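You operate a simulated robot arm through the tools that you are given. There is no shell and no other tool. Be economical: measure what you need, move in short steps, check, and stop when the job is done.

Carry out the task below with a simulated two-armed robot. There is one attempt and no reset: what you move stays moved.

## Task
The left nut on the block is too tight: slacken it with the spanner, then torque it with the wrench.
Fine: pointer on green at the end; both tools go back on the tool board. Set down upright: ring spanner.

It is judged by the outcome, as a careful person would: the job done as asked, and still so three seconds after it is handed in. It fails if anything else is knocked over, pushed out of place, dropped, spilled or broken.

## Robot
Two 7-joint arms with fingered hands on one trunk, on a base that drives. Base frame: it is fixed to the floor where the robot stands at the start and does not move with it; the origin is under the middle of the robot, x ahead of it, y to its left, z up; the surface under the hand at the start is at about z = 906. Readings come in mm, degrees, newtons and seconds.
The left shoulder is at the start at [99, 128, 1086], the right one opposite. Places, roughly: left nut [600, -100, 1000]; middle nut [600, -200, 1000]; right nut [600, -200, 1000]. Payload 5 kg a hand.
The tool frame of a hand sits at the grasp point between the pads (the TCP): z along the fingers, y along the line on which they close. The tips reach 37 mm beyond it. Largest opening 124 mm; the body of the gripper starts 43 mm behind the TCP. The gripper is a hand of 3 fingers: y runs from the thumb to the fingers, the wrist lies at [-21, -116, -203] in the tool frame, and closing takes about 1.5 s.
Orientation is that of the tool frame in the base frame, as a unit quaternion [x, y, z, w]. With the fingers straight down and the wrist toward the robot, the tool's x, y and z point along [0, 1, 0], [1, 0, 0] and [0, 0, -1] of the base frame.

## Interface
- The arms move only by the tool drive_tool. It takes "left_rows", "right_rows" or both (then of equal length, played together; a hand with none holds still); each is a list of rows, each a list of 7 numbers: the shift along the tool's x, y, z in units of 25 mm (1.0 is 25 mm), then the turn, a rotation vector about the tool's x, y, z in units of 5 degrees (1.0 is 5 degrees), then the opening, from 0 (shut) to 1 (fully open). In form: [[x, y, z, wx, wy, wz, grip], ...]. A call has 1 to 20 rows; each row shifts and turns the commanded pose from where the row before left it, along the tool's axes as they then stand. A call with a number of a shift or a turn outside -1 to 1 is refused whole. Rows are played at 5 a second. More than 50 mm and 8.6 degrees between two rows, or a gripper value outside its range, and nothing of the call is played. A pose out of reach is approached as far as the arm can. The call stops where the force on the tool passes 40 N (or 10 N more than at its start, if that is more) or the arm is blocked; 0.2 s more then pass. Each finger travels about 45 mm/s and halts on what it meets, pressing with about 27 N; the grip force reading is that of the motor and also rises with nothing between the fingers. The clock runs only during rows and for 0.2 s after the last one: add rows that do not move to give the fingers time. It gives the time, the measured TCP pose, the force on the tool (base axes), the opening and the grip force at its end, in the units of the frame above (readings bear some noise), with the torque about the TCP (base axes, N m) and any sound that the robot's microphone picked up.
- Cameras (640 x 400 px; columns grow to the right, rows downward): "scene" is now at [268.7, -24.5, 1266.6]; the picture's right is [-0.28, -0.96, 0.00], its down [-0.37, 0.11, -0.92] and it looks along [0.89, -0.25, -0.38] (base axes); focal length 232 px, centre (320, 200). "left" rides on the left gripper at [-72, -104, -154] in its tool frame; the picture's right is [-0.83, -0.26, 0.49], its down [0.51, -0.72, 0.47] and it looks along [0.23, 0.64, 0.73] (tool axes); focal length 243 px, centre (320, 200). "right" rides on the right gripper at [72, -104, -154] in its tool frame; the picture's right is [-0.83, 0.26, -0.49], its down [-0.51, -0.72, 0.47] and it looks along [-0.23, 0.64, 0.73] (tool axes); focal length 243 px, centre (320, 200). There is no depth. A picture from a camera that has moved, and an enlarged one, comes with that camera's place and axes in the base frame and with its lens.
- snapshot(camera): a new picture of that camera. The clock stands still meanwhile.
- raise_lower(by): slides the trunk up (or, below 0, down) by that many mm; the arms and the scene camera ride with it, the base frame stays. It gives what a move gives, with no picture.
- roll_base(legs): drives the robot by 1 to 6 legs, each [ahead, left, turn to the left] in mm, mm and degrees, along the robot's own axes; the way and the turn of a leg run together, so that a leg with both is an arc; at most 1500 mm and 180 degrees a leg. The arms and the cameras ride along, it lands a little off, and it stops where it bumps. It gives what a move gives.
- grasp_type(shape, hand): the hand has 3 fingers and takes this shape, open, in about a second: jaw (thumb against the fingers, like two jaws); tri (thumb and two fingers); tip (a fingertip pinch); poke (one finger out to press); point (the index stretched); flat (the hand flat); cup (the hand cupped); fist (a fist). The gripper value then closes the fingers along that shape, each until it touches; the sizes above hold for jaw. It gives what a move gives, with no picture.
- pan_tilt(pan, tilt): turns the head with the scene camera to pan (to the left, within 80 degrees either way) and tilt (down, from -29 to 69), counted from straight ahead of the robot. It gives what a move gives.
- zoom(camera, box): a new picture of the part [left, top, right, bottom] of that camera's present view, enlarged. The clock stands still meanwhile.
- hand_in(): hands the job in; it is judged then, once.

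Go step by step. Nothing tells you exact positions but the pictures and the camera data: compare them with the known pose of the tool, close in by small moves and look again before you grip or let go. The budget is 120 turns and 108 pictures, counting those below and the enlarged ones. Unless the task says otherwise, let go and move clear before handing in, and close with one line.

The tools are called by a JSON object that holds its "fn" and its "kwargs". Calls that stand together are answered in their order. drive_tool: Moves the arms, as the interface text tells. Its arguments: {"type":"object","properties":{"left_rows":{"type":"array","items":{"type":"array","items":{"type":"number"}}},"right_rows":{"type":"array","items":{"type":"array","items":{"type":"number"}}}},"required":[]} The other tools are called the same way: raise_lower (by) slides the trunk up or down; grasp_type (shape, hand) gives the hand a shape; roll_base (legs) drives the base; pan_tilt (pan, tilt) turns the head that bears the scene camera; snapshot (camera) takes a picture; zoom (camera, box) takes an enlarged picture of a part of a camera's view; hand_in () hands the job in.

At the start:

```text
time: 0.0
left_tool_pos: [797.8, 235.7, 1239.7]
left_tool_rot: [0.707, 0.707, 0.0, 0.0]
left_ft_force: [0.4, 0.2, 0.0]
left_moment: [0.0, -0.01, 0.02]
left_gripper_width: 123.6
left_finger_force: 0.0
left_shape: jaw
right_tool_pos: [574.0, -391.6, 1188.7]
right_tool_rot: [0.707, 0.707, 0.0, 0.0]
right_ft_force: [0.5, 0.7, -0.1]
right_moment: [0.01, 0.0, -0.02]
right_gripper_width: 123.6
right_finger_force: 0.1
right_shape: jaw
trunk travel left (down, up): [-275.0, 288.0]
robot x, y, heading: [-4.2, 0.8, -0.1]
head pan, tilt: [-16.0, 22.6]
```

scene: 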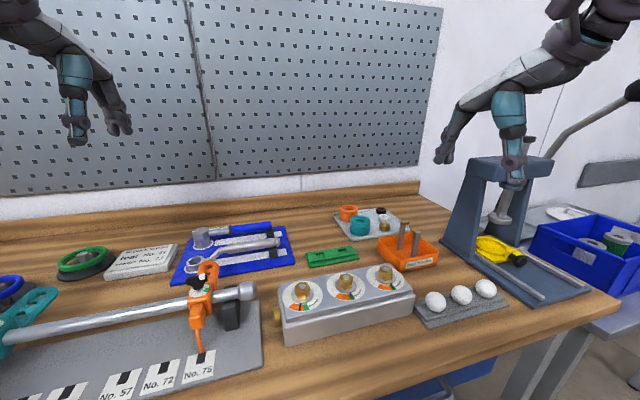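
right: 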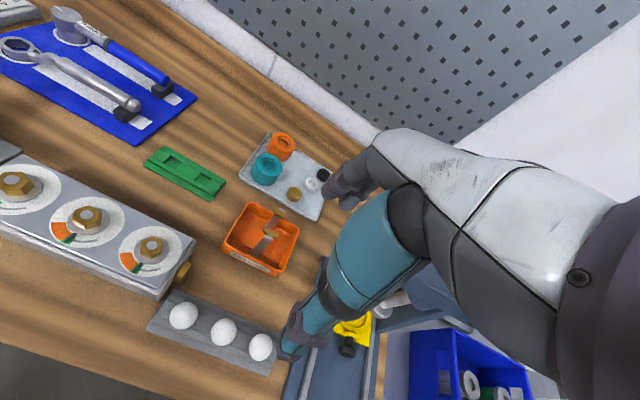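
left: 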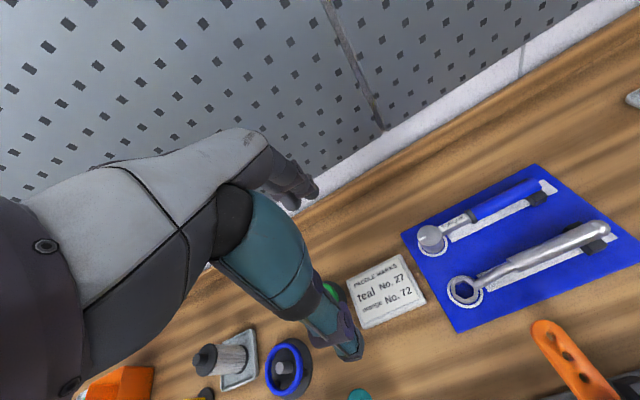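

I see the blue tool board with the ring spanner and a torque wrench, and the block with three nuts and dials. I'll look closer at the board and the block first.

{"fn": "zoom", "kwargs": {"camera": "scene", "box": [160, 210, 320, 310]}}

{"fn": "zoom", "kwargs": {"camera": "scene", "box": [260, 250, 420, 350]}}

{"fn": "zoom", "kwargs": {"camera": "left", "box": [380, 150, 640, 340]}}

{"fn": "zoom", "kwargs": {"camera": "right", "box": [0, 140, 210, 300]}}

```text
4.00 times, centred on (240, 260) of scene
camera zoom: at [268.7, -24.5, 1266.6], right [-0.28, -0.96, 0.0], down [-0.37, 0.11, -0.92], along [0.89, -0.25, -0.38], focal length 926 px, centre (640, -40)
```

zoom: 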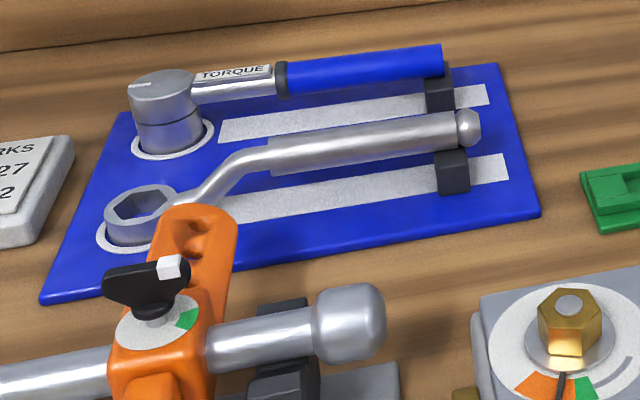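

```text
4.00 times, centred on (340, 300) of scene
camera zoom: at [268.7, -24.5, 1266.6], right [-0.28, -0.96, 0.0], down [-0.37, 0.11, -0.92], along [0.89, -0.25, -0.38], focal length 926 px, centre (240, -200)
```

zoom: 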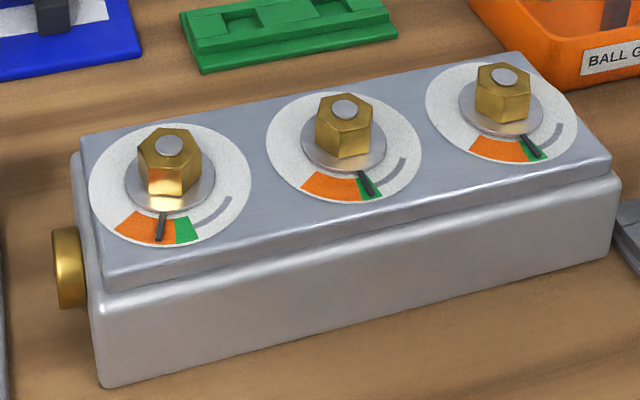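

```text
2.11 times, centred on (510, 245) of left
camera zoom: at [694.0, 162.8, 1394.1], right [-0.26, -0.83, -0.49], down [-0.72, 0.51, -0.47], along [0.64, 0.23, -0.73], focal length 511 px, centre (-80, 105)
```

zoom: 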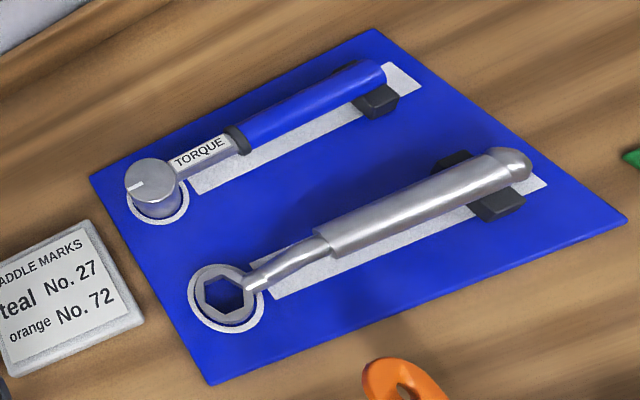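

```text
2.50 times, centred on (105, 220) of right
camera zoom: at [467.4, -318.0, 1341.8], right [0.26, -0.83, 0.49], down [-0.72, -0.51, -0.47], along [0.64, -0.23, -0.73], focal length 606 px, centre (858, 150)
```

zoom: 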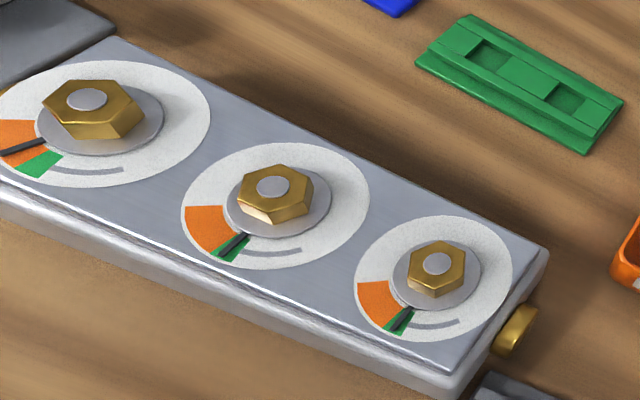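

Spanner lies along y at x≈776: ring at y≈135, handle from about y=60 to -58, z≈945. The wrench is at x≈872. The left nut sits at about [573, -78, 978], pointer in the orange (too tight), so I clear the left arm and bring the right hand above the spanner handle.

{"fn": "drive_tool", "kwargs": {"right_rows": [[1, 0.5, 0, 0, 0, 0, 1], [1, 0.5, 0, 0, 0, 0, 1], [1, 0.5, 0, 0, 0, 0, 1], [1, 0.5, 0, 0, 0, 0, 1], [1, 0.5, 0, 0, 0, 0, 1], [1, 0.5, 0, 0, 0, 0, 1], [1, 0.5, 0, 0, 0, 0, 1], [1, 0.5, 0, 0, 0, 0, 1], [1, 0.5, 0.5, 0, 0, 0, 1], [1, 0.5, 0.5, 0, 0, 0, 1], [1, 0.5, 0.5, 0, 0, 0, 1], [1, 0.5, 0.5, 0, 0, 0, 1], [1, 0.5, 0.5, 0, 0, 0, 1], [1, 0.5, 0.5, 0, 0, 0, 1], [1, 0.5, 0.5, 0, 0, 0, 1], [0.8, 0.5, 0.5, 0, 0, 0, 1]], "left_rows": [[0.5, -0.5, 0, 0, 0, 0, 1], [0.5, -0.5, 0, 0, 0, 0, 1], [0.5, -0.5, 0, 0, 0, 0, 1], [0.5, -0.5, 0, 0, 0, 0, 1], [0.5, -0.5, 0, 0, 0, 0, 1], [0.5, -0.5, 0, 0, 0, 0, 1], [0.5, -0.5, 0, 0, 0, 0, 1], [0.5, -0.5, 0, 0, 0, 0, 1], [0.5, -0.5, 0, 0, 0, 0, 1], [0.5, -0.5, 0, 0, 0, 0, 1], [0, 0, 0, 0, 0, 0, 1], [0, 0, 0, 0, 0, 0, 1], [0, 0, 0, 0, 0, 0, 1], [0, 0, 0, 0, 0, 0, 1], [0, 0, 0, 0, 0, 0, 1], [0, 0, 0, 0, 0, 0, 1]]}}

{"fn": "snapshot", "kwargs": {"camera": "right"}}

{"fn": "snapshot", "kwargs": {"camera": "scene"}}

```text
time: 3.4
left_tool_pos: [675.6, 358.6, 1239.0]
left_tool_rot: [0.707, 0.708, 0.0, -0.001]
left_ft_force: [0.0, -0.6, -0.4]
left_moment: [0.0, 0.04, 0.02]
left_gripper_width: 123.6
left_finger_force: 0.0
left_shape: jaw
right_tool_pos: [774.4, -18.8, 1093.6]
right_tool_rot: [0.707, 0.707, 0.0, 0.0]
right_ft_force: [0.5, 0.1, -0.3]
right_moment: [0.0, 0.02, 0.02]
right_gripper_width: 124.2
right_finger_force: 0.1
right_shape: jaw
right hand out of reach, approached as far as the arm can: row 16
trunk travel left (down, up): [-275.0, 288.0]
robot x, y, heading: [-3.3, 0.1, -0.2]
head pan, tilt: [-16.0, 22.6]
```

```text
100 pictures are left
camera right: at [668.8, 54.0, 1248.5], right [0.26, -0.83, 0.49], down [-0.72, -0.5, -0.47], along [0.64, -0.23, -0.73], focal length 243 px, centre (320, 200)
```

right: 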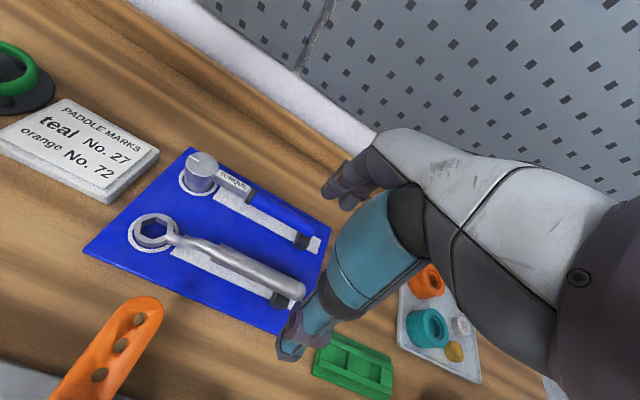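

```text
99 pictures are left
camera scene: at [270.2, -25.4, 1266.3], right [-0.28, -0.96, 0.0], down [-0.37, 0.11, -0.92], along [0.89, -0.25, -0.39], focal length 232 px, centre (320, 200)
```

scene: 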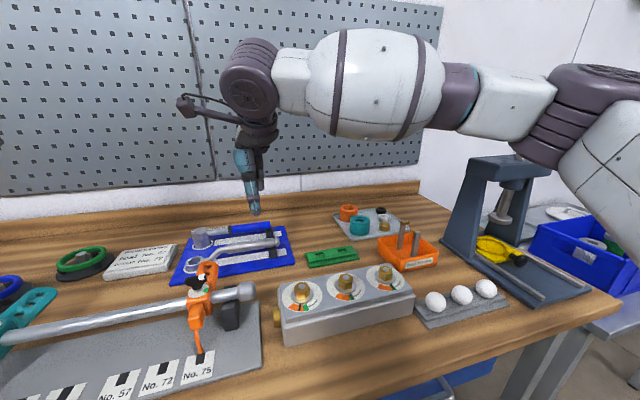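

The right arm is at its limit here, so I'll shift the base about 200 mm left, with the hands high and clear.

{"fn": "roll_base", "kwargs": {"legs": [[0, 180, 0]]}}

{"fn": "snapshot", "kwargs": {"camera": "right"}}

{"fn": "snapshot", "kwargs": {"camera": "scene"}}

```text
time: 5.6
left_tool_pos: [672.6, 542.6, 1241.0]
left_tool_rot: [0.707, 0.708, 0.0, 0.0]
left_ft_force: [-0.6, -0.1, 0.0]
left_moment: [-0.03, 0.0, -0.02]
left_gripper_width: 123.6
left_finger_force: 0.1
left_shape: jaw
right_tool_pos: [772.1, 165.6, 1097.6]
right_tool_rot: [0.707, 0.708, 0.0, 0.0]
right_ft_force: [0.4, 0.2, 0.4]
right_moment: [0.0, -0.01, 0.02]
right_gripper_width: 123.7
right_finger_force: 0.0
right_shape: jaw
trunk travel left (down, up): [-275.0, 288.0]
robot x, y, heading: [-2.4, 180.4, -0.1]
head pan, tilt: [-16.0, 22.6]
```

```text
98 pictures are left
camera right: at [666.4, 237.3, 1249.3], right [0.26, -0.83, 0.49], down [-0.72, -0.51, -0.47], along [0.64, -0.23, -0.73], focal length 243 px, centre (320, 200)
```

right: 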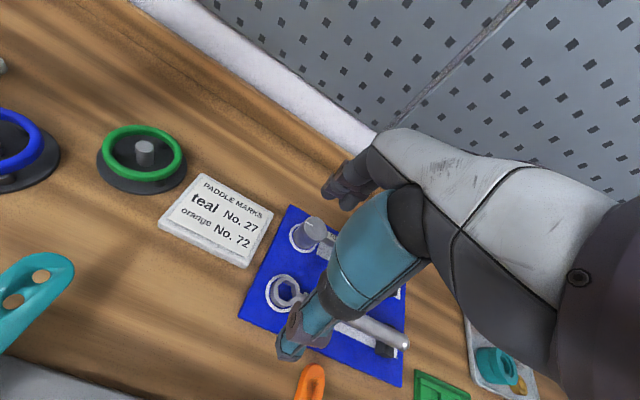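

```text
97 pictures are left
camera scene: at [268.5, 156.7, 1266.6], right [-0.27, -0.96, 0.0], down [-0.37, 0.1, -0.92], along [0.89, -0.25, -0.38], focal length 232 px, centre (320, 200)
```

scene: 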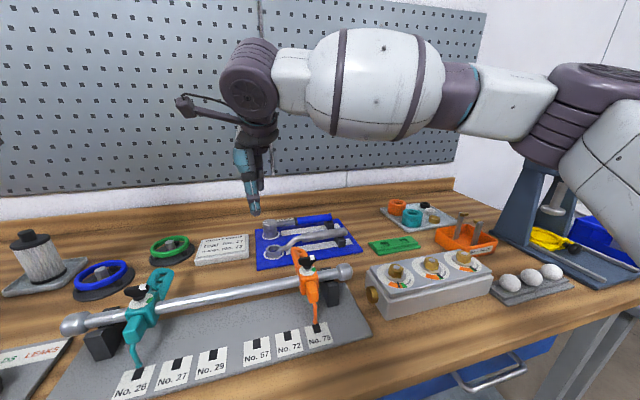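

Base moved fine. Now I bring the hand over the handle at about [777, 5] and lower with a partial opening.

{"fn": "drive_tool", "kwargs": {"right_rows": [[-0.8, 0, 0, 0, 0, 0, 0.7], [-0.8, 0, 0, 0, 0, 0, 0.7], [-0.8, 0, 0, 0, 0, 0, 0.65], [-0.8, 0, 0, 0, 0, 0, 0.65], [-0.8, 0, 0.4, 0, 0, 0, 0.65], [-0.8, 0, 0.7, 0, 0, 0, 0.65], [-0.8, 0.1, 0.7, 0, 0, 0, 0.65], [-0.8, 0.1, 0.7, 0, 0, 0, 0.65]]}}

{"fn": "snapshot", "kwargs": {"camera": "right"}}

{"fn": "zoom", "kwargs": {"camera": "scene", "box": [240, 180, 400, 280]}}

```text
time: 7.4
left_tool_pos: [673.3, 541.2, 1239.6]
left_tool_rot: [0.706, 0.708, 0.0, 0.0]
left_ft_force: [0.0, 0.0, -0.3]
left_moment: [0.01, -0.01, 0.03]
left_gripper_width: 123.4
left_finger_force: 0.0
left_shape: jaw
right_tool_pos: [777.1, 5.2, 1032.6]
right_tool_rot: [0.706, 0.708, 0.0, 0.0]
right_ft_force: [-0.4, -0.5, 0.4]
right_moment: [0.04, 0.0, -0.04]
right_gripper_width: 81.0
right_finger_force: 0.0
right_shape: jaw
trunk travel left (down, up): [-275.0, 288.0]
robot x, y, heading: [-5.5, 178.7, -0.3]
head pan, tilt: [-16.0, 22.6]
```

```text
96 pictures are left
camera right: at [671.6, 77.4, 1186.5], right [0.26, -0.83, 0.49], down [-0.72, -0.51, -0.47], along [0.64, -0.23, -0.73], focal length 243 px, centre (320, 200)
```

right: 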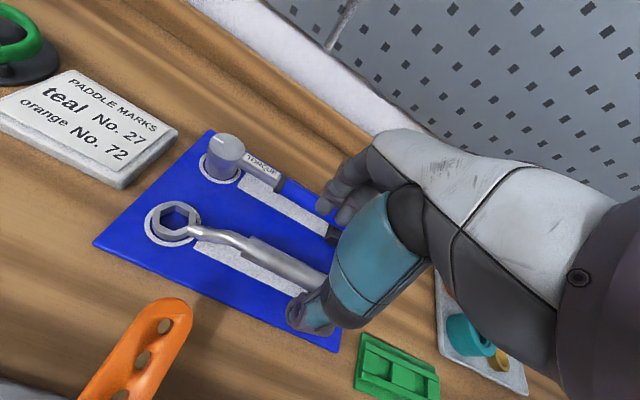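

```text
4.00 times, centred on (320, 230) of scene
camera zoom: at [268.7, 156.3, 1266.6], right [-0.27, -0.96, 0.0], down [-0.37, 0.11, -0.92], along [0.89, -0.25, -0.38], focal length 926 px, centre (320, 80)
```

zoom: 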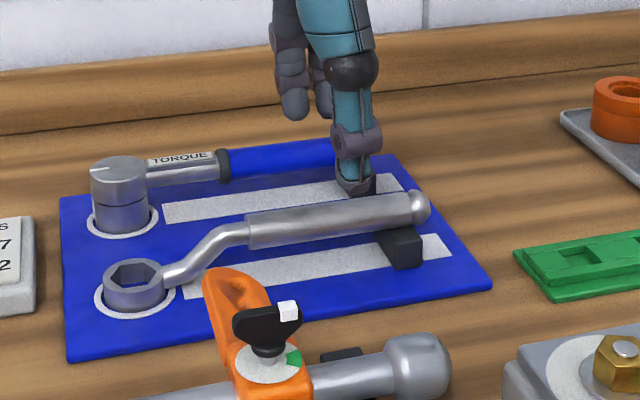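

{"fn": "zoom", "kwargs": {"camera": "right", "box": [120, 170, 280, 270]}}

{"fn": "drive_tool", "kwargs": {"right_rows": [[0, 0, 0.8, 0, 0, 0, 0.6], [0, 0, 0.8, 0, 0, 0, 0.6], [0, 0, 0.7, 0, 0, 0, 0.6], [0, 0, 0.5, 0, 0, 0, 0.6], [0, 0, 0, 0, 0, 0, 0.6]]}}

{"fn": "zoom", "kwargs": {"camera": "scene", "box": [240, 180, 400, 280]}}

{"fn": "snapshot", "kwargs": {"camera": "right"}}

```text
4.00 times, centred on (200, 220) of right
camera zoom: at [671.6, 77.4, 1186.5], right [0.26, -0.83, 0.49], down [-0.72, -0.51, -0.47], along [0.64, -0.23, -0.73], focal length 970 px, centre (800, 120)
```

zoom: 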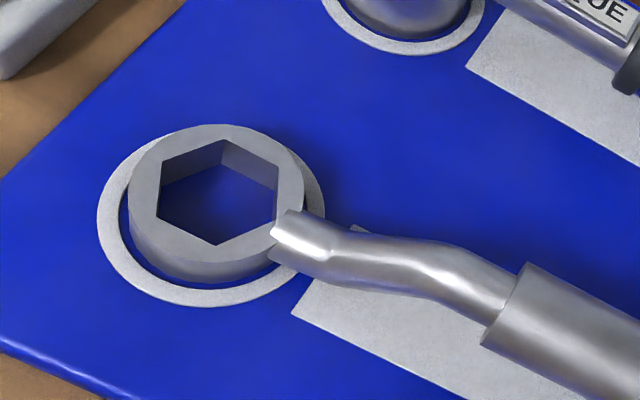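

```text
time: 8.6
left_tool_pos: [673.1, 543.2, 1240.8]
left_tool_rot: [0.707, 0.707, 0.0, 0.0]
left_ft_force: [0.3, 0.2, 0.5]
left_moment: [-0.01, -0.02, 0.01]
left_gripper_width: 123.4
left_finger_force: 0.1
left_shape: jaw
right_tool_pos: [777.4, 5.4, 963.4]
right_tool_rot: [0.706, 0.708, 0.0, -0.001]
right_ft_force: [-0.3, 0.9, 0.1]
right_moment: [0.01, -0.01, 0.0]
right_gripper_width: 74.6
right_finger_force: 0.1
right_shape: jaw
trunk travel left (down, up): [-275.0, 288.0]
robot x, y, heading: [-2.4, 182.2, 0.2]
head pan, tilt: [-16.0, 22.6]
```

```text
4.00 times, centred on (320, 230) of scene
camera zoom: at [268.3, 157.0, 1266.7], right [-0.27, -0.96, 0.0], down [-0.37, 0.1, -0.92], along [0.89, -0.25, -0.38], focal length 926 px, centre (320, 80)
```

zoom: 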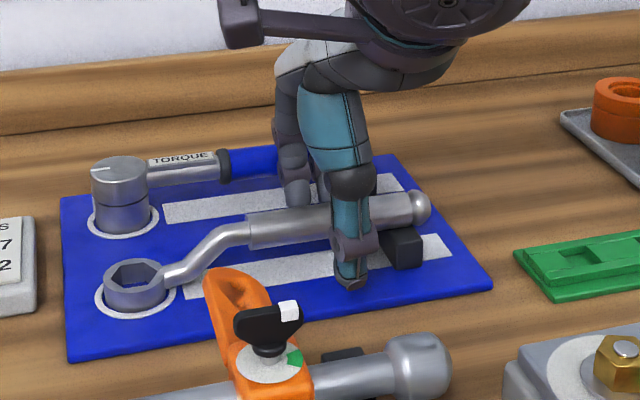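

```text
92 pictures are left
camera right: at [671.8, 77.7, 1117.2], right [0.26, -0.83, 0.49], down [-0.72, -0.51, -0.47], along [0.64, -0.23, -0.73], focal length 243 px, centre (320, 200)
```

right: 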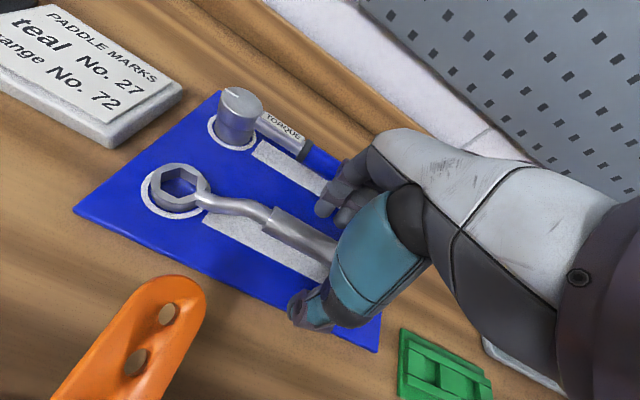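

The hand straddles the handle clear of the cradle. I lower 6 mm and close.

{"fn": "drive_tool", "kwargs": {"right_rows": [[0, 0, 0.25, 0, 0, 0, 0.6], [0, 0, 0, 0, 0, 0, 0.3], [0, 0, 0, 0, 0, 0, 0], [0, 0, 0, 0, 0, 0, 0], [0, 0, 0, 0, 0, 0, 0], [0, 0, 0, 0, 0, 0, 0], [0, 0, 0, 0, 0, 0, 0], [0, 0, 0, 0, 0, 0, 0]]}}

{"fn": "zoom", "kwargs": {"camera": "scene", "box": [240, 180, 400, 280]}}

```text
time: 10.4
left_tool_pos: [672.9, 541.7, 1239.5]
left_tool_rot: [0.707, 0.707, 0.0, 0.0]
left_ft_force: [0.1, 0.2, -0.3]
left_moment: [0.02, -0.04, 0.02]
left_gripper_width: 123.9
left_finger_force: 0.1
left_shape: jaw
right_tool_pos: [777.4, 5.7, 955.3]
right_tool_rot: [0.707, 0.708, 0.001, 0.0]
right_ft_force: [0.8, -0.6, 0.8]
right_moment: [0.01, -0.04, 0.0]
right_gripper_width: 14.9
right_finger_force: 27.1
right_shape: jaw
trunk travel left (down, up): [-275.0, 288.0]
robot x, y, heading: [1.9, 178.9, -0.0]
head pan, tilt: [-16.0, 22.6]
```

```text
4.00 times, centred on (320, 230) of scene
camera zoom: at [268.7, 157.0, 1266.6], right [-0.27, -0.96, 0.0], down [-0.37, 0.1, -0.92], along [0.89, -0.25, -0.38], focal length 926 px, centre (320, 80)
```

zoom: 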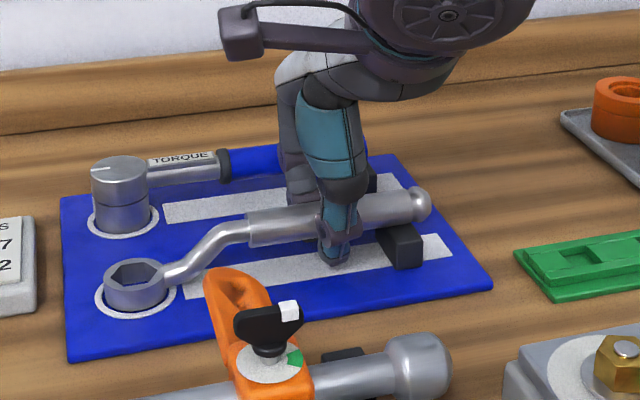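

Gripped. I lift straight up and check.

{"fn": "drive_tool", "kwargs": {"right_rows": [[0, 0, -0.4, 0, 0, 0, 0], [0, 0, -0.8, 0, 0, 0, 0], [0, 0, -0.8, 0, 0, 0, 0], [0, 0, -1, 0, 0, 0, 0], [0, 0, -1, 0, 0, 0, 0], [0, 0, -1, 0, 0, 0, 0]]}}

{"fn": "snapshot", "kwargs": {"camera": "scene"}}

{"fn": "snapshot", "kwargs": {"camera": "right"}}

```text
time: 11.8
left_tool_pos: [672.8, 541.4, 1240.7]
left_tool_rot: [0.707, 0.707, 0.0, 0.0]
left_ft_force: [-0.8, 0.3, 0.1]
left_moment: [-0.02, -0.03, 0.01]
left_gripper_width: 123.9
left_finger_force: 0.1
left_shape: jaw
right_tool_pos: [776.7, 5.7, 1083.0]
right_tool_rot: [0.707, 0.708, 0.001, 0.001]
right_ft_force: [0.3, -0.2, -2.0]
right_moment: [-0.06, -0.03, -0.01]
right_gripper_width: 13.8
right_finger_force: 27.3
right_shape: jaw
trunk travel left (down, up): [-275.0, 288.0]
robot x, y, heading: [1.1, 176.2, 0.2]
head pan, tilt: [-16.0, 22.6]
```

```text
90 pictures are left
camera scene: at [267.9, 157.3, 1266.8], right [-0.27, -0.96, 0.0], down [-0.37, 0.1, -0.92], along [0.89, -0.25, -0.38], focal length 232 px, centre (320, 200)
```

scene: 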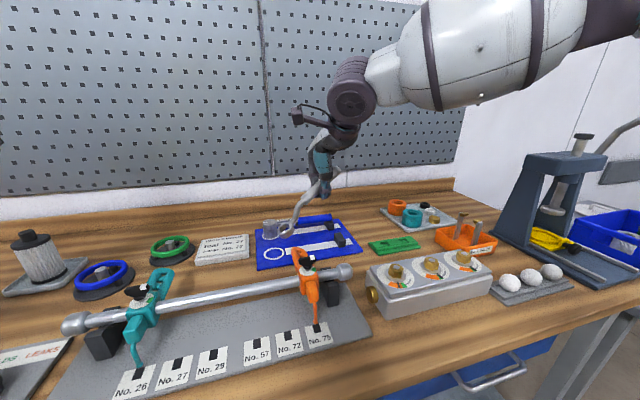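

```text
89 pictures are left
camera right: at [671.2, 78.6, 1236.5], right [0.26, -0.83, 0.49], down [-0.72, -0.51, -0.47], along [0.64, -0.23, -0.73], focal length 243 px, centre (320, 200)
```

right: 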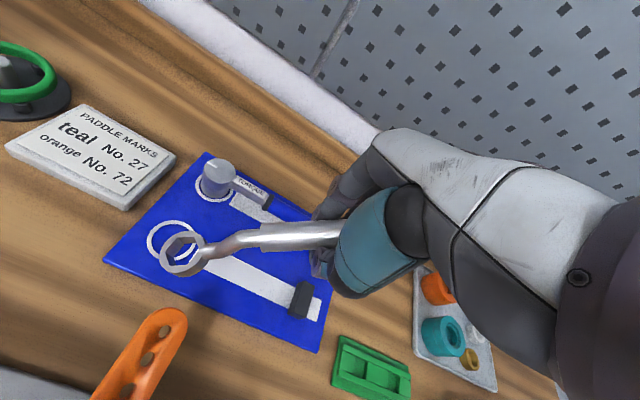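

The spanner pivoted in the grip since I held it too far from its balance point. I'll measure its tilt before setting it back and regripping nearer the ring.

{"fn": "zoom", "kwargs": {"camera": "scene", "box": [240, 150, 400, 250]}}

{"fn": "zoom", "kwargs": {"camera": "right", "box": [120, 180, 360, 330]}}

{"fn": "snapshot", "kwargs": {"camera": "left"}}

```text
4.00 times, centred on (320, 200) of scene
camera zoom: at [267.9, 157.3, 1266.8], right [-0.27, -0.96, 0.0], down [-0.37, 0.1, -0.92], along [0.89, -0.25, -0.38], focal length 926 px, centre (320, 200)
```

zoom: 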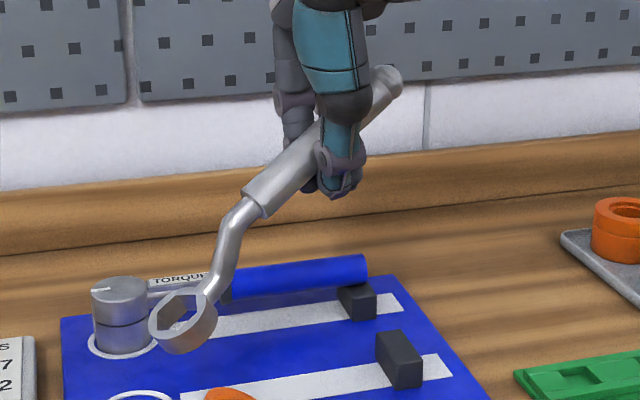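

```text
2.67 times, centred on (240, 255) of right
camera zoom: at [671.2, 78.6, 1236.5], right [0.26, -0.83, 0.49], down [-0.72, -0.51, -0.47], along [0.64, -0.23, -0.73], focal length 647 px, centre (533, 53)
```

zoom: 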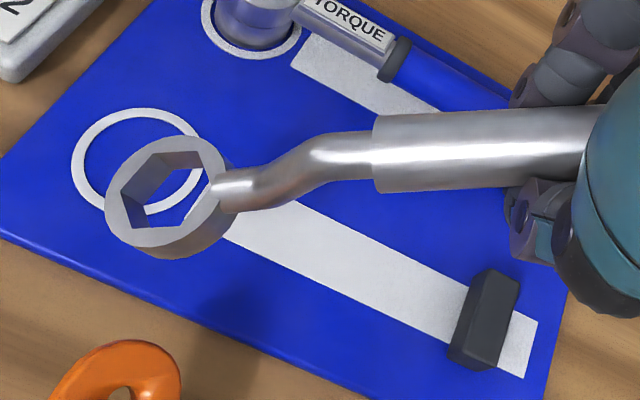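

```text
86 pictures are left
camera left: at [567.9, 469.5, 1394.8], right [-0.26, -0.83, -0.49], down [-0.72, 0.51, -0.47], along [0.64, 0.23, -0.73], focal length 243 px, centre (320, 200)
```

left: 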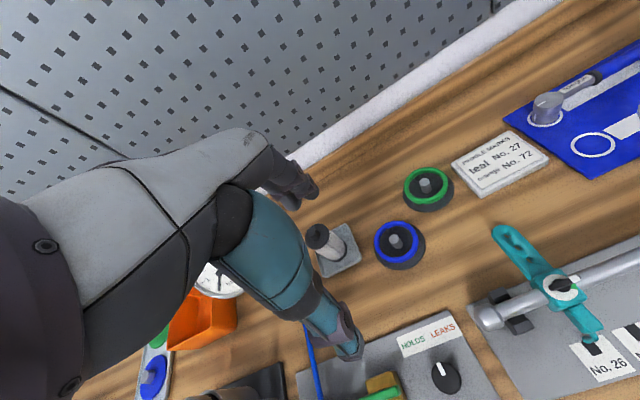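

Tilt is about 35°. I turn the hand to level the spanner, then check.

{"fn": "drive_tool", "kwargs": {"right_rows": [[0, 0, 0, 0, 0.5, 0, 0], [0, 0, 0, 0, 0.8, 0, 0], [0, 0, 0, 0, 0.8, 0, 0], [0, 0, 0, 0, 0.8, 0, 0], [0, 0, 0, 0, 0.8, 0, 0], [0, 0, 0, 0, 0.8, 0, 0], [0, 0, 0, 0, 0.8, 0, 0], [0, 0, 0, 0, 0.8, 0, 0], [0, 0, 0, 0, 0.5, 0, 0]]}}

{"fn": "zoom", "kwargs": {"camera": "scene", "box": [240, 150, 400, 250]}}

{"fn": "snapshot", "kwargs": {"camera": "right"}}

```text
time: 13.8
left_tool_pos: [672.1, 541.7, 1239.8]
left_tool_rot: [0.706, 0.708, 0.0, 0.001]
left_ft_force: [1.0, 0.3, 0.2]
left_moment: [0.04, 0.0, -0.02]
left_gripper_width: 123.6
left_finger_force: 0.1
left_shape: jaw
right_tool_pos: [777.6, 5.1, 1083.1]
right_tool_rot: [0.677, 0.679, 0.201, -0.202]
right_ft_force: [0.6, 0.2, -0.1]
right_moment: [0.02, -0.01, -0.01]
right_gripper_width: 12.4
right_finger_force: 26.6
right_shape: jaw
trunk travel left (down, up): [-275.0, 288.0]
robot x, y, heading: [0.6, 184.4, 0.0]
head pan, tilt: [-16.0, 22.6]
```

```text
4.00 times, centred on (320, 200) of scene
camera zoom: at [268.6, 156.7, 1266.6], right [-0.27, -0.96, 0.0], down [-0.37, 0.1, -0.92], along [0.89, -0.25, -0.38], focal length 926 px, centre (320, 200)
```

zoom: 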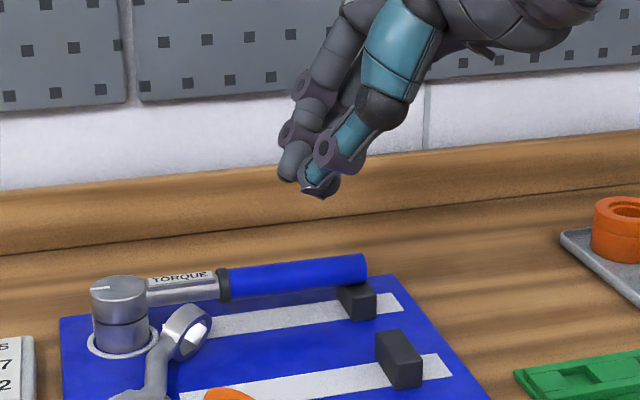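

```text
84 pictures are left
camera right: at [672.0, -18.6, 1250.4], right [0.26, -0.96, -0.04], down [-0.72, -0.17, -0.67], along [0.64, 0.21, -0.74], focal length 243 px, centre (320, 200)
```

right: 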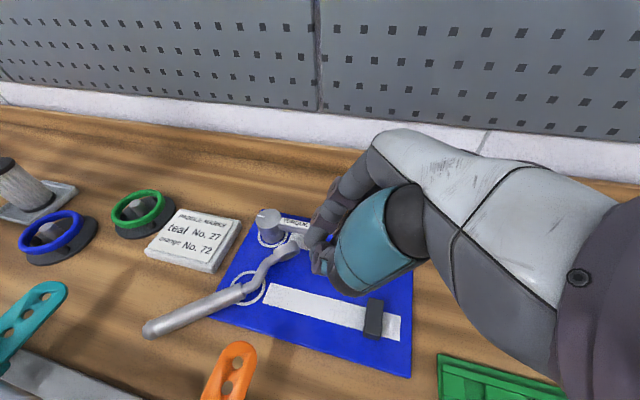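

The spanner slipped out of the fingers and fell onto the board area. I back the hand off and see how it lies and whether anything else was disturbed.

{"fn": "drive_tool", "kwargs": {"right_rows": [[0, 0, -1, 0, -0.9, 0, 0.5], [0, 0, -1, 0, -0.9, 0, 0.6], [0, 0, -1, 0, -0.9, 0, 0.6], [-1, 0, -0.5, 0, -0.9, 0, 0.6], [-1, 0, 0, 0, -0.9, 0, 0.6], [-1, 0, 0, 0, -0.9, 0, 0.6], [-1, 0, 0, 0, -0.9, 0, 0.6], [-1, 0, 0, 0, -0.3, 0, 0.6]]}}

{"fn": "zoom", "kwargs": {"camera": "scene", "box": [200, 180, 400, 305]}}

{"fn": "snapshot", "kwargs": {"camera": "right"}}

{"fn": "snapshot", "kwargs": {"camera": "scene"}}

```text
time: 15.6
left_tool_pos: [671.9, 540.8, 1240.1]
left_tool_rot: [0.707, 0.708, 0.001, -0.001]
left_ft_force: [0.1, -0.9, -0.4]
left_moment: [0.04, -0.02, 0.02]
left_gripper_width: 123.6
left_finger_force: 0.1
left_shape: jaw
right_tool_pos: [777.5, -157.2, 1135.3]
right_tool_rot: [0.706, 0.708, 0.0, 0.0]
right_ft_force: [-0.4, -0.1, 0.0]
right_moment: [0.05, -0.03, 0.0]
right_gripper_width: 73.8
right_finger_force: 0.1
right_shape: jaw
trunk travel left (down, up): [-275.0, 288.0]
robot x, y, heading: [-0.1, 179.4, 0.2]
head pan, tilt: [-16.0, 22.6]
```

```text
3.20 times, centred on (300, 242) of scene
camera zoom: at [268.4, 155.9, 1266.6], right [-0.27, -0.96, 0.0], down [-0.37, 0.11, -0.92], along [0.89, -0.25, -0.38], focal length 741 px, centre (384, 64)
```

zoom: 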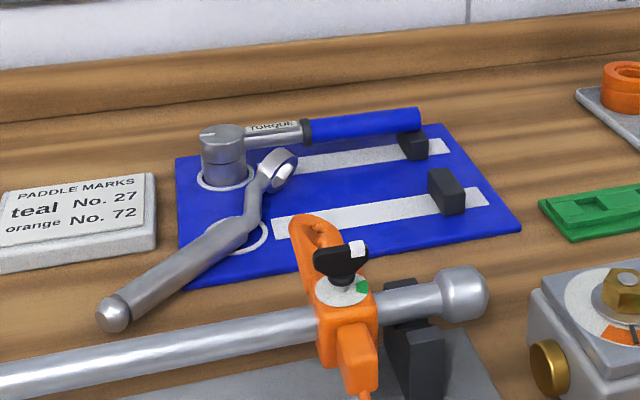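

```text
82 pictures are left
camera right: at [671.6, -85.2, 1289.6], right [0.26, -0.83, 0.49], down [-0.72, -0.51, -0.47], along [0.64, -0.23, -0.73], focal length 243 px, centre (320, 200)
```

right: 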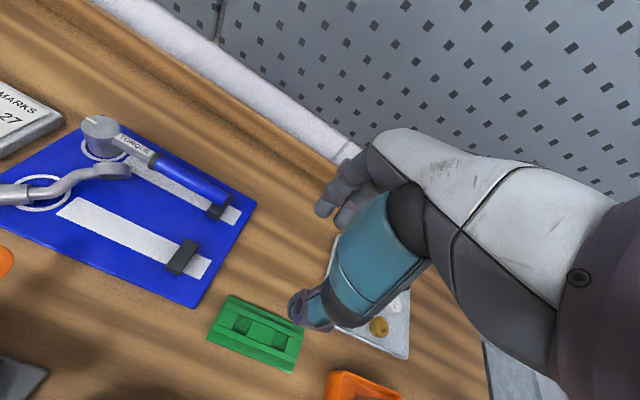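

```text
81 pictures are left
camera scene: at [268.4, 155.9, 1266.6], right [-0.27, -0.96, 0.0], down [-0.37, 0.11, -0.92], along [0.89, -0.25, -0.38], focal length 232 px, centre (320, 200)
```

scene: 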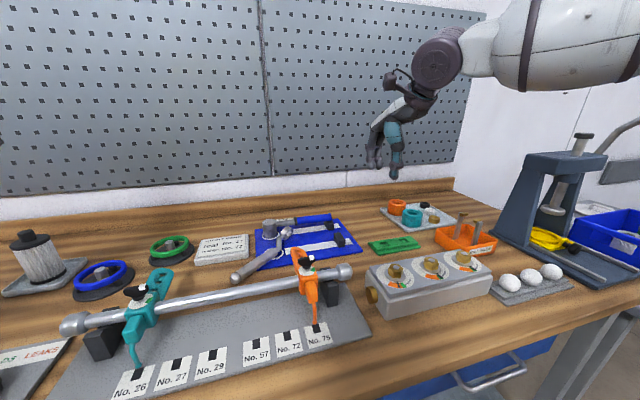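

Nothing else was disturbed; the spanner lies diagonally with its ring near the wrench. I look closer, and also see what the "tip" pinch shape looks like.

{"fn": "zoom", "kwargs": {"camera": "right", "box": [0, 100, 240, 250]}}

{"fn": "zoom", "kwargs": {"camera": "scene", "box": [220, 200, 320, 290]}}

{"fn": "grasp_type", "kwargs": {"hand": "right", "shape": "tip"}}

{"fn": "snapshot", "kwargs": {"camera": "scene"}}

{"fn": "snapshot", "kwargs": {"camera": "right"}}

```text
2.67 times, centred on (120, 175) of right
camera zoom: at [671.6, -85.2, 1289.6], right [0.26, -0.83, 0.49], down [-0.72, -0.51, -0.47], along [0.64, -0.23, -0.73], focal length 647 px, centre (853, 267)
```

zoom: 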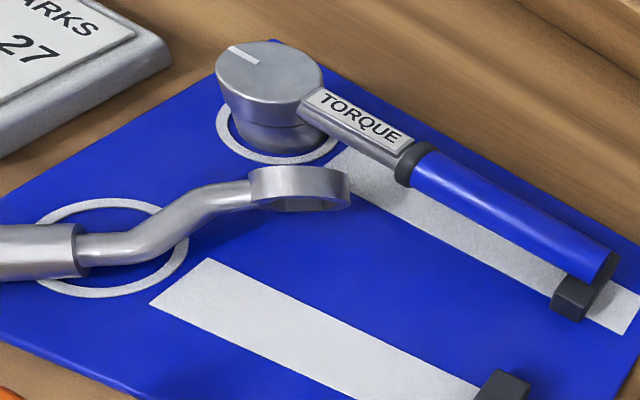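

```text
4.44 times, centred on (270, 245) of scene
camera zoom: at [268.4, 155.9, 1266.6], right [-0.27, -0.96, 0.0], down [-0.37, 0.11, -0.92], along [0.89, -0.25, -0.38], focal length 1029 px, centre (542, 0)
```

zoom: 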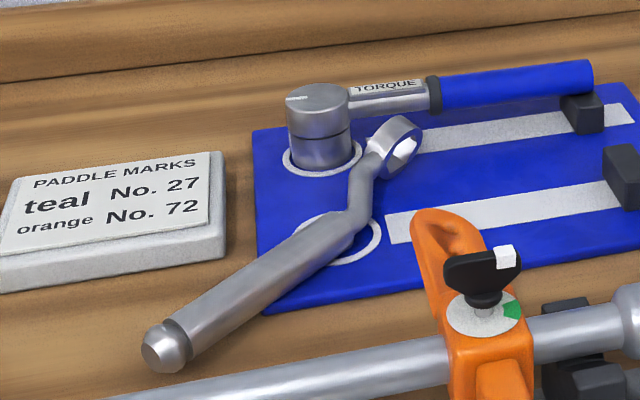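

```text
time: 16.5
left_tool_pos: [673.1, 542.1, 1239.7]
left_tool_rot: [0.706, 0.708, 0.001, 0.0]
left_ft_force: [-0.2, 0.7, -0.2]
left_moment: [0.0, 0.01, 0.02]
left_gripper_width: 123.7
left_finger_force: 0.0
left_shape: jaw
right_tool_pos: [777.7, -156.5, 1137.1]
right_tool_rot: [0.706, 0.708, -0.001, 0.001]
right_ft_force: [0.5, -0.3, -0.3]
right_moment: [-0.01, -0.02, 0.0]
right_gripper_width: 124.1
right_finger_force: 0.1
right_shape: tip
trunk travel left (down, up): [-275.0, 288.0]
robot x, y, heading: [0.1, 180.9, 0.1]
head pan, tilt: [-16.0, 22.6]
```

```text
78 pictures are left
camera scene: at [268.5, 157.1, 1266.6], right [-0.27, -0.96, 0.0], down [-0.37, 0.1, -0.92], along [0.89, -0.25, -0.38], focal length 232 px, centre (320, 200)
```

scene: 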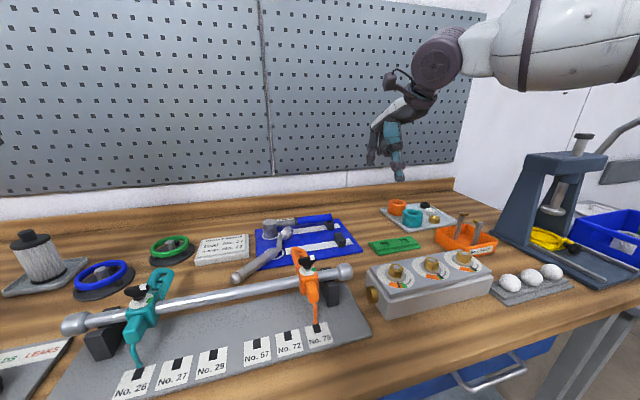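

```text
77 pictures are left
camera right: at [671.8, -83.7, 1289.9], right [0.26, -0.83, 0.49], down [-0.72, -0.51, -0.47], along [0.64, -0.23, -0.73], focal length 243 px, centre (320, 200)
```

right: 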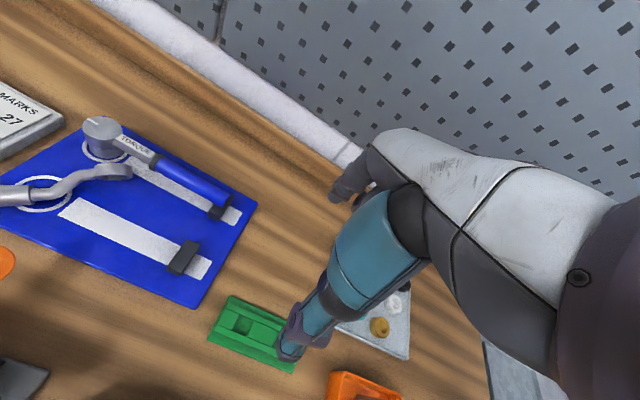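

The spanner is rolled about 90° on its side, ring on edge at about [838, 93, 934], handle down to the ball at [703, 226]. I check how the tip pinch closes in free air, since handle pickup from the table needs fingertips.

{"fn": "drive_tool", "kwargs": {"right_rows": [[0, 0, 0, 0, 0, 0, 0.5], [0, 0, 0, 0, 0, 0, 0], [0, 0, 0, 0, 0, 0, 0], [0, 0, 0, 0, 0, 0, 0], [0, 0, 0, 0, 0, 0, 0], [0, 0, 0, 0, 0, 0, 0], [0, 0, 0, 0, 0, 0, 0], [0, 0, 0, 0, 0, 0, 0]]}}

{"fn": "zoom", "kwargs": {"camera": "scene", "box": [330, 90, 450, 200]}}

{"fn": "snapshot", "kwargs": {"camera": "left"}}

```text
time: 18.3
left_tool_pos: [672.8, 542.3, 1240.5]
left_tool_rot: [0.706, 0.708, 0.0, -0.001]
left_ft_force: [0.1, -0.5, -0.2]
left_moment: [0.01, -0.01, 0.01]
left_gripper_width: 123.7
left_finger_force: 0.1
left_shape: jaw
right_tool_pos: [776.8, -155.3, 1136.7]
right_tool_rot: [0.706, 0.708, 0.0, 0.001]
right_ft_force: [0.6, -0.4, 0.3]
right_moment: [-0.01, -0.02, 0.01]
right_gripper_width: 0.2
right_finger_force: 21.3
right_shape: tip
trunk travel left (down, up): [-275.0, 288.0]
robot x, y, heading: [4.2, 178.8, -0.1]
head pan, tilt: [-16.0, 22.6]
```

```text
3.64 times, centred on (390, 145) of scene
camera zoom: at [268.5, 157.0, 1266.6], right [-0.27, -0.96, 0.0], down [-0.37, 0.1, -0.92], along [0.89, -0.25, -0.38], focal length 842 px, centre (66, 400)
```

zoom: 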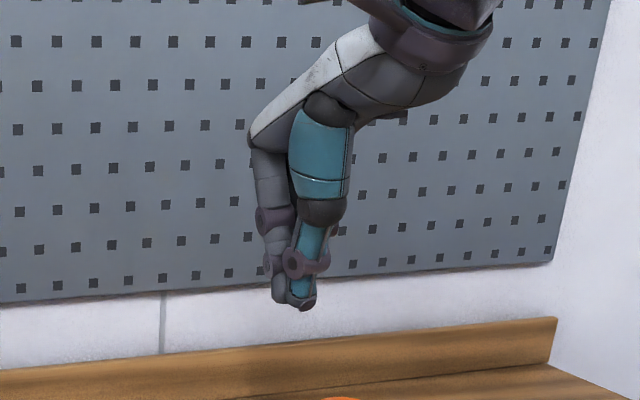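

```text
75 pictures are left
camera left: at [568.7, 469.2, 1394.5], right [-0.26, -0.83, -0.49], down [-0.72, 0.51, -0.47], along [0.64, 0.23, -0.73], focal length 243 px, centre (320, 200)
```

left: 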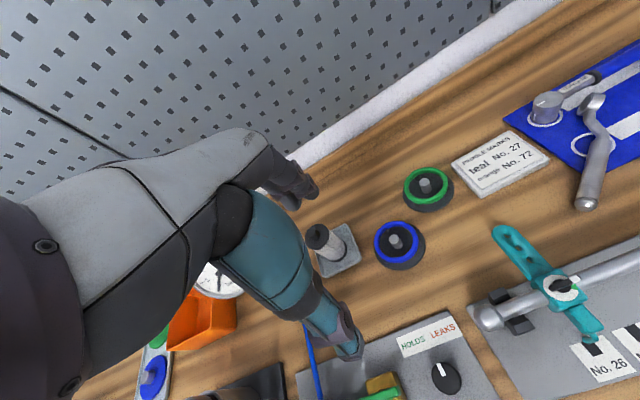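

Tip shape pinches at the fingertips (~32 mm past the TCP), so it can lift the handle from the board. I shift the base 80 mm left for reach, then bring the right hand, yawed 36°, above the handle near its balance point.

{"fn": "roll_base", "kwargs": {"legs": [[0, 80, 0]]}}

{"fn": "drive_tool", "kwargs": {"right_rows": [[1, 0, 0, 0, 0, 0, 0.5], [1, 0, 0, 0, 0, 0, 0.5], [1, 0, 0, 0, 0, 0, 0.5], [1, 0, 0, 0, 0, 0, 0.5], [1, 0, 0, 0, 0, 0, 0.5], [1, 0, 0, 0, 0, 0, 0.5], [1, 0, 0, 0, 0, 0, 0.5], [1, 0, 0, 0, 0, 0, 0.5], [1, -0.7, 0, 0, 0, 0, 0.5], [0, 0, 0.5, 0, 0, -0.9, 0.5], [0, 0, 0.5, 0, 0, -0.9, 0.5], [0, 0, 0.5, 0, 0, -0.9, 0.5], [0, 0, 0.5, 0, 0, -0.9, 0.5], [0, 0, 0.5, 0, 0, -0.9, 0.5], [0, 0, 0.5, 0, 0, -0.9, 0.5], [0, 0, 0.5, 0, 0, -0.9, 0.5], [0, 0, 0, 0, 0, -0.9, 0.5]]}}

{"fn": "snapshot", "kwargs": {"camera": "right"}}

{"fn": "snapshot", "kwargs": {"camera": "scene"}}

```text
time: 19.7
left_tool_pos: [674.5, 620.1, 1241.2]
left_tool_rot: [0.707, 0.707, 0.0, 0.0]
left_ft_force: [-0.2, -0.3, 0.4]
left_moment: [0.02, -0.01, 0.0]
left_gripper_width: 123.5
left_finger_force: 0.0
left_shape: jaw
right_tool_pos: [776.7, -79.4, 1135.8]
right_tool_rot: [0.707, 0.707, 0.0, 0.0]
right_ft_force: [-0.4, -0.7, -0.8]
right_moment: [0.03, 0.01, -0.01]
right_gripper_width: 0.0
right_finger_force: 27.4
right_shape: tip
trunk travel left (down, up): [-275.0, 288.0]
robot x, y, heading: [-2.4, 260.9, 0.0]
head pan, tilt: [-16.0, 22.6]
```

```text
time: 23.3
left_tool_pos: [673.2, 619.9, 1240.8]
left_tool_rot: [0.707, 0.707, 0.0, 0.0]
left_ft_force: [-0.3, -1.3, 0.1]
left_moment: [-0.02, -0.02, 0.01]
left_gripper_width: 123.5
left_finger_force: 0.0
left_shape: jaw
right_tool_pos: [759.1, 147.0, 1047.8]
right_tool_rot: [0.453, 0.891, 0.0, 0.001]
right_ft_force: [0.4, -0.4, 0.0]
right_moment: [-0.02, -0.04, -0.01]
right_gripper_width: 61.6
right_finger_force: 0.1
right_shape: tip
trunk travel left (down, up): [-275.0, 288.0]
robot x, y, heading: [-1.8, 260.1, -0.1]
head pan, tilt: [-16.0, 22.6]
```

```text
74 pictures are left
camera right: at [630.7, 144.1, 1201.9], right [0.7, -0.52, 0.49], down [-0.28, -0.83, -0.47], along [0.65, 0.19, -0.73], focal length 243 px, centre (320, 200)
```

right: 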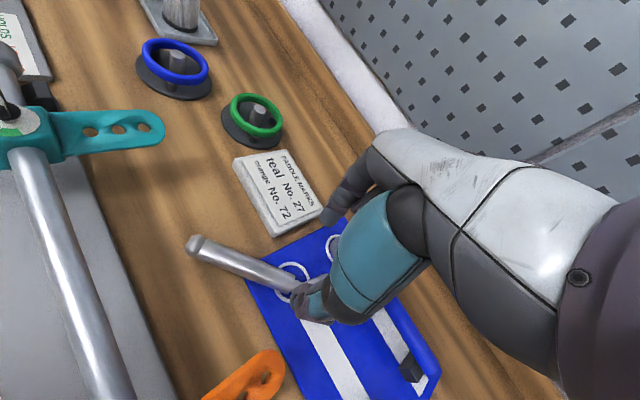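

```text
73 pictures are left
camera scene: at [268.5, 236.2, 1266.6], right [-0.27, -0.96, 0.0], down [-0.37, 0.11, -0.92], along [0.89, -0.25, -0.38], focal length 232 px, centre (320, 200)
```

scene: 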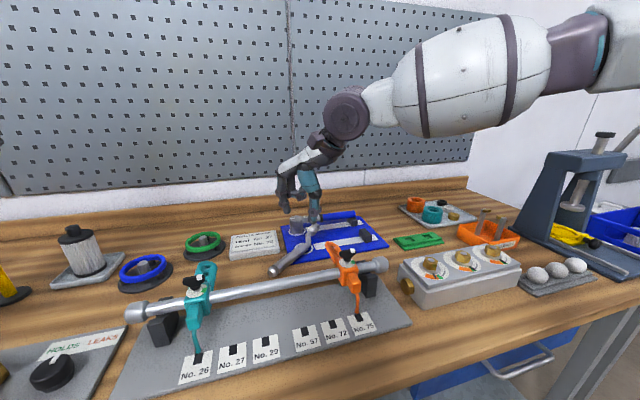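

Handle axis confirmed under the hand. I tilt 15° and go down most of the way with a 45 mm opening, then check.

{"fn": "drive_tool", "kwargs": {"right_rows": [[0, 0, 0, -1, 0, 0, 0.38], [0, 0, 0, -1, 0, 0, 0.38], [0, 0, 0, -1, 0, 0, 0.38], [0, -0.67, 0.5, 0, 0, 0, 0.38], [0, -0.67, 0.5, 0, 0, 0, 0.38], [0, 0, 0.9, 0, 0, 0, 0.38], [0, 0, 0.9, 0, 0, 0, 0.38]]}}

{"fn": "zoom", "kwargs": {"camera": "scene", "box": [240, 170, 400, 280]}}

{"fn": "zoom", "kwargs": {"camera": "right", "box": [160, 160, 400, 350]}}

```text
time: 24.9
left_tool_pos: [675.0, 621.5, 1239.7]
left_tool_rot: [0.708, 0.706, 0.0, 0.0]
left_ft_force: [-0.5, -0.5, -0.2]
left_moment: [0.01, 0.02, -0.02]
left_gripper_width: 123.6
left_finger_force: 0.1
left_shape: jaw
right_tool_pos: [747.5, 139.8, 972.6]
right_tool_rot: [0.45, 0.883, 0.116, 0.059]
right_ft_force: [1.1, 5.2, -0.7]
right_moment: [0.08, -0.02, -0.15]
right_gripper_width: 46.5
right_finger_force: 0.1
right_shape: tip
trunk travel left (down, up): [-275.0, 288.0]
robot x, y, heading: [2.3, 262.7, -0.1]
head pan, tilt: [-16.0, 22.6]
```

```text
3.64 times, centred on (320, 225) of scene
camera zoom: at [269.0, 237.1, 1266.5], right [-0.27, -0.96, 0.0], down [-0.37, 0.1, -0.92], along [0.89, -0.25, -0.38], focal length 842 px, centre (320, 109)
```

zoom: 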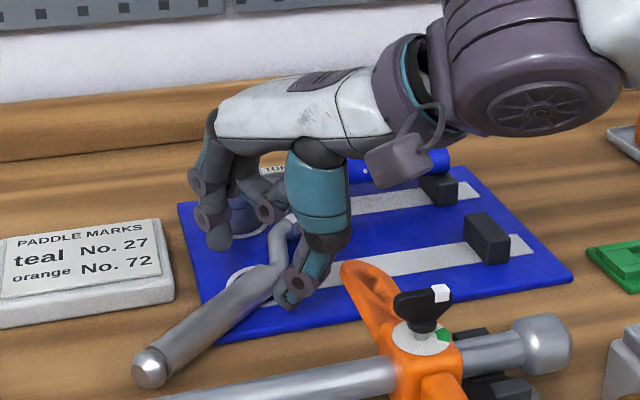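

```text
2.11 times, centred on (280, 255) of right
camera zoom: at [590.5, 115.7, 1093.4], right [0.59, -0.6, 0.54], down [-0.17, -0.75, -0.64], along [0.79, 0.29, -0.54], focal length 511 px, centre (404, 84)
```

zoom: 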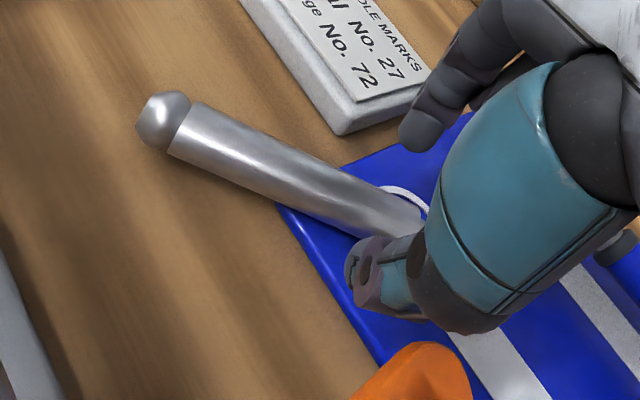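

A 5 N sideways force suggests something is touching; I back up 25 mm and check.

{"fn": "drive_tool", "kwargs": {"right_rows": [[0, 0, -0.5, 0, 0, 0, 0.38], [0, 0, -0.5, 0, 0, 0, 0.38]]}}

{"fn": "zoom", "kwargs": {"camera": "scene", "box": [260, 180, 360, 260]}}

```text
time: 25.5
left_tool_pos: [673.3, 621.9, 1240.5]
left_tool_rot: [0.707, 0.707, 0.0, 0.0]
left_ft_force: [-0.2, 0.7, -0.3]
left_moment: [0.0, -0.04, 0.02]
left_gripper_width: 123.7
left_finger_force: 0.0
left_shape: jaw
right_tool_pos: [743.3, 133.8, 996.2]
right_tool_rot: [0.451, 0.883, 0.116, 0.06]
right_ft_force: [0.1, -0.6, 0.5]
right_moment: [0.02, -0.01, 0.01]
right_gripper_width: 47.3
right_finger_force: 0.1
right_shape: tip
trunk travel left (down, up): [-275.0, 288.0]
robot x, y, heading: [1.2, 261.4, 0.1]
head pan, tilt: [-16.0, 22.6]
```

```text
5.00 times, centred on (310, 220) of scene
camera zoom: at [267.9, 236.4, 1266.7], right [-0.27, -0.96, 0.0], down [-0.37, 0.11, -0.92], along [0.89, -0.25, -0.38], focal length 1158 px, centre (370, 100)
```

zoom: 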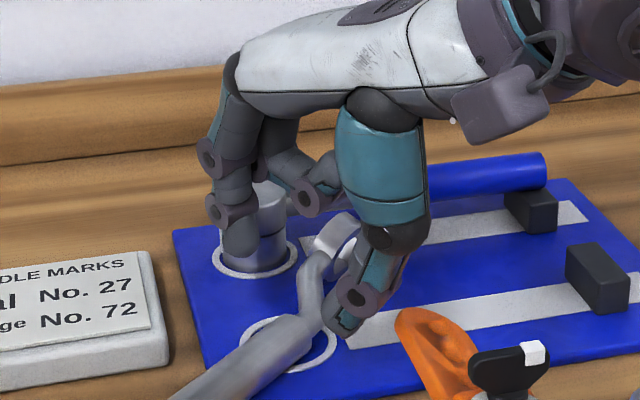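

The thumb seems to have brushed the orange lever's tip; nothing moved. I shift 32 mm along the handle toward its ball end, away from it, and descend again.

{"fn": "drive_tool", "kwargs": {"right_rows": [[0.64, 0, 0, 0, 0, 0, 0.38], [0.64, 0, 0, 0, 0, 0, 0.38], [0, 0, 0.7, 0, 0, 0, 0.38], [0, 0, 0.7, 0, 0, 0, 0.38]]}}

{"fn": "zoom", "kwargs": {"camera": "scene", "box": [250, 180, 370, 280]}}

{"fn": "zoom", "kwargs": {"camera": "right", "box": [160, 160, 400, 350]}}

```text
time: 26.5
left_tool_pos: [673.6, 620.0, 1239.9]
left_tool_rot: [0.708, 0.707, 0.0, 0.0]
left_ft_force: [0.4, -0.3, 0.5]
left_moment: [0.01, 0.01, 0.0]
left_gripper_width: 123.7
left_finger_force: 0.2
left_shape: jaw
right_tool_pos: [733.3, 165.1, 961.9]
right_tool_rot: [0.45, 0.883, 0.116, 0.059]
right_ft_force: [-0.7, 0.0, 0.6]
right_moment: [-0.02, 0.0, -0.01]
right_gripper_width: 47.6
right_finger_force: 0.1
right_shape: tip
trunk travel left (down, up): [-275.0, 288.0]
robot x, y, heading: [-0.3, 263.6, -0.2]
head pan, tilt: [-16.0, 22.6]
```

```text
4.00 times, centred on (310, 230) of scene
camera zoom: at [269.1, 236.4, 1266.5], right [-0.27, -0.96, 0.0], down [-0.37, 0.11, -0.92], along [0.89, -0.25, -0.38], focal length 926 px, centre (360, 80)
```

zoom: 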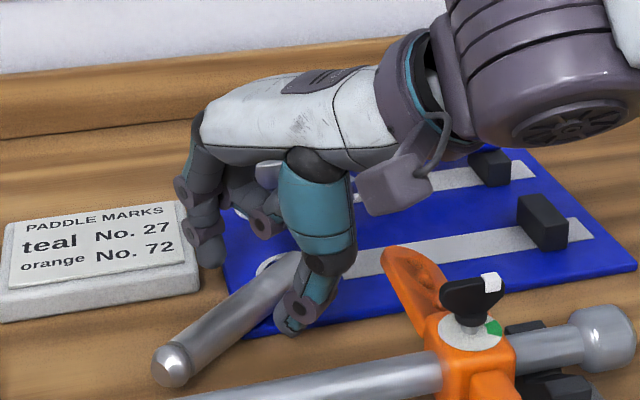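

```text
2.11 times, centred on (280, 255) of right
camera zoom: at [575.5, 142.0, 1083.5], right [0.59, -0.6, 0.54], down [-0.17, -0.75, -0.64], along [0.79, 0.29, -0.54], focal length 511 px, centre (404, 84)
```

zoom: 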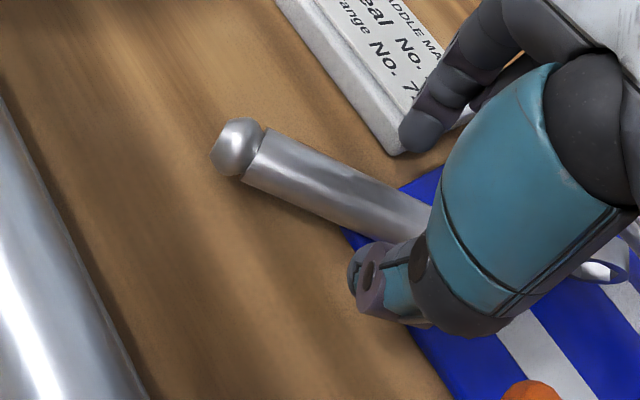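

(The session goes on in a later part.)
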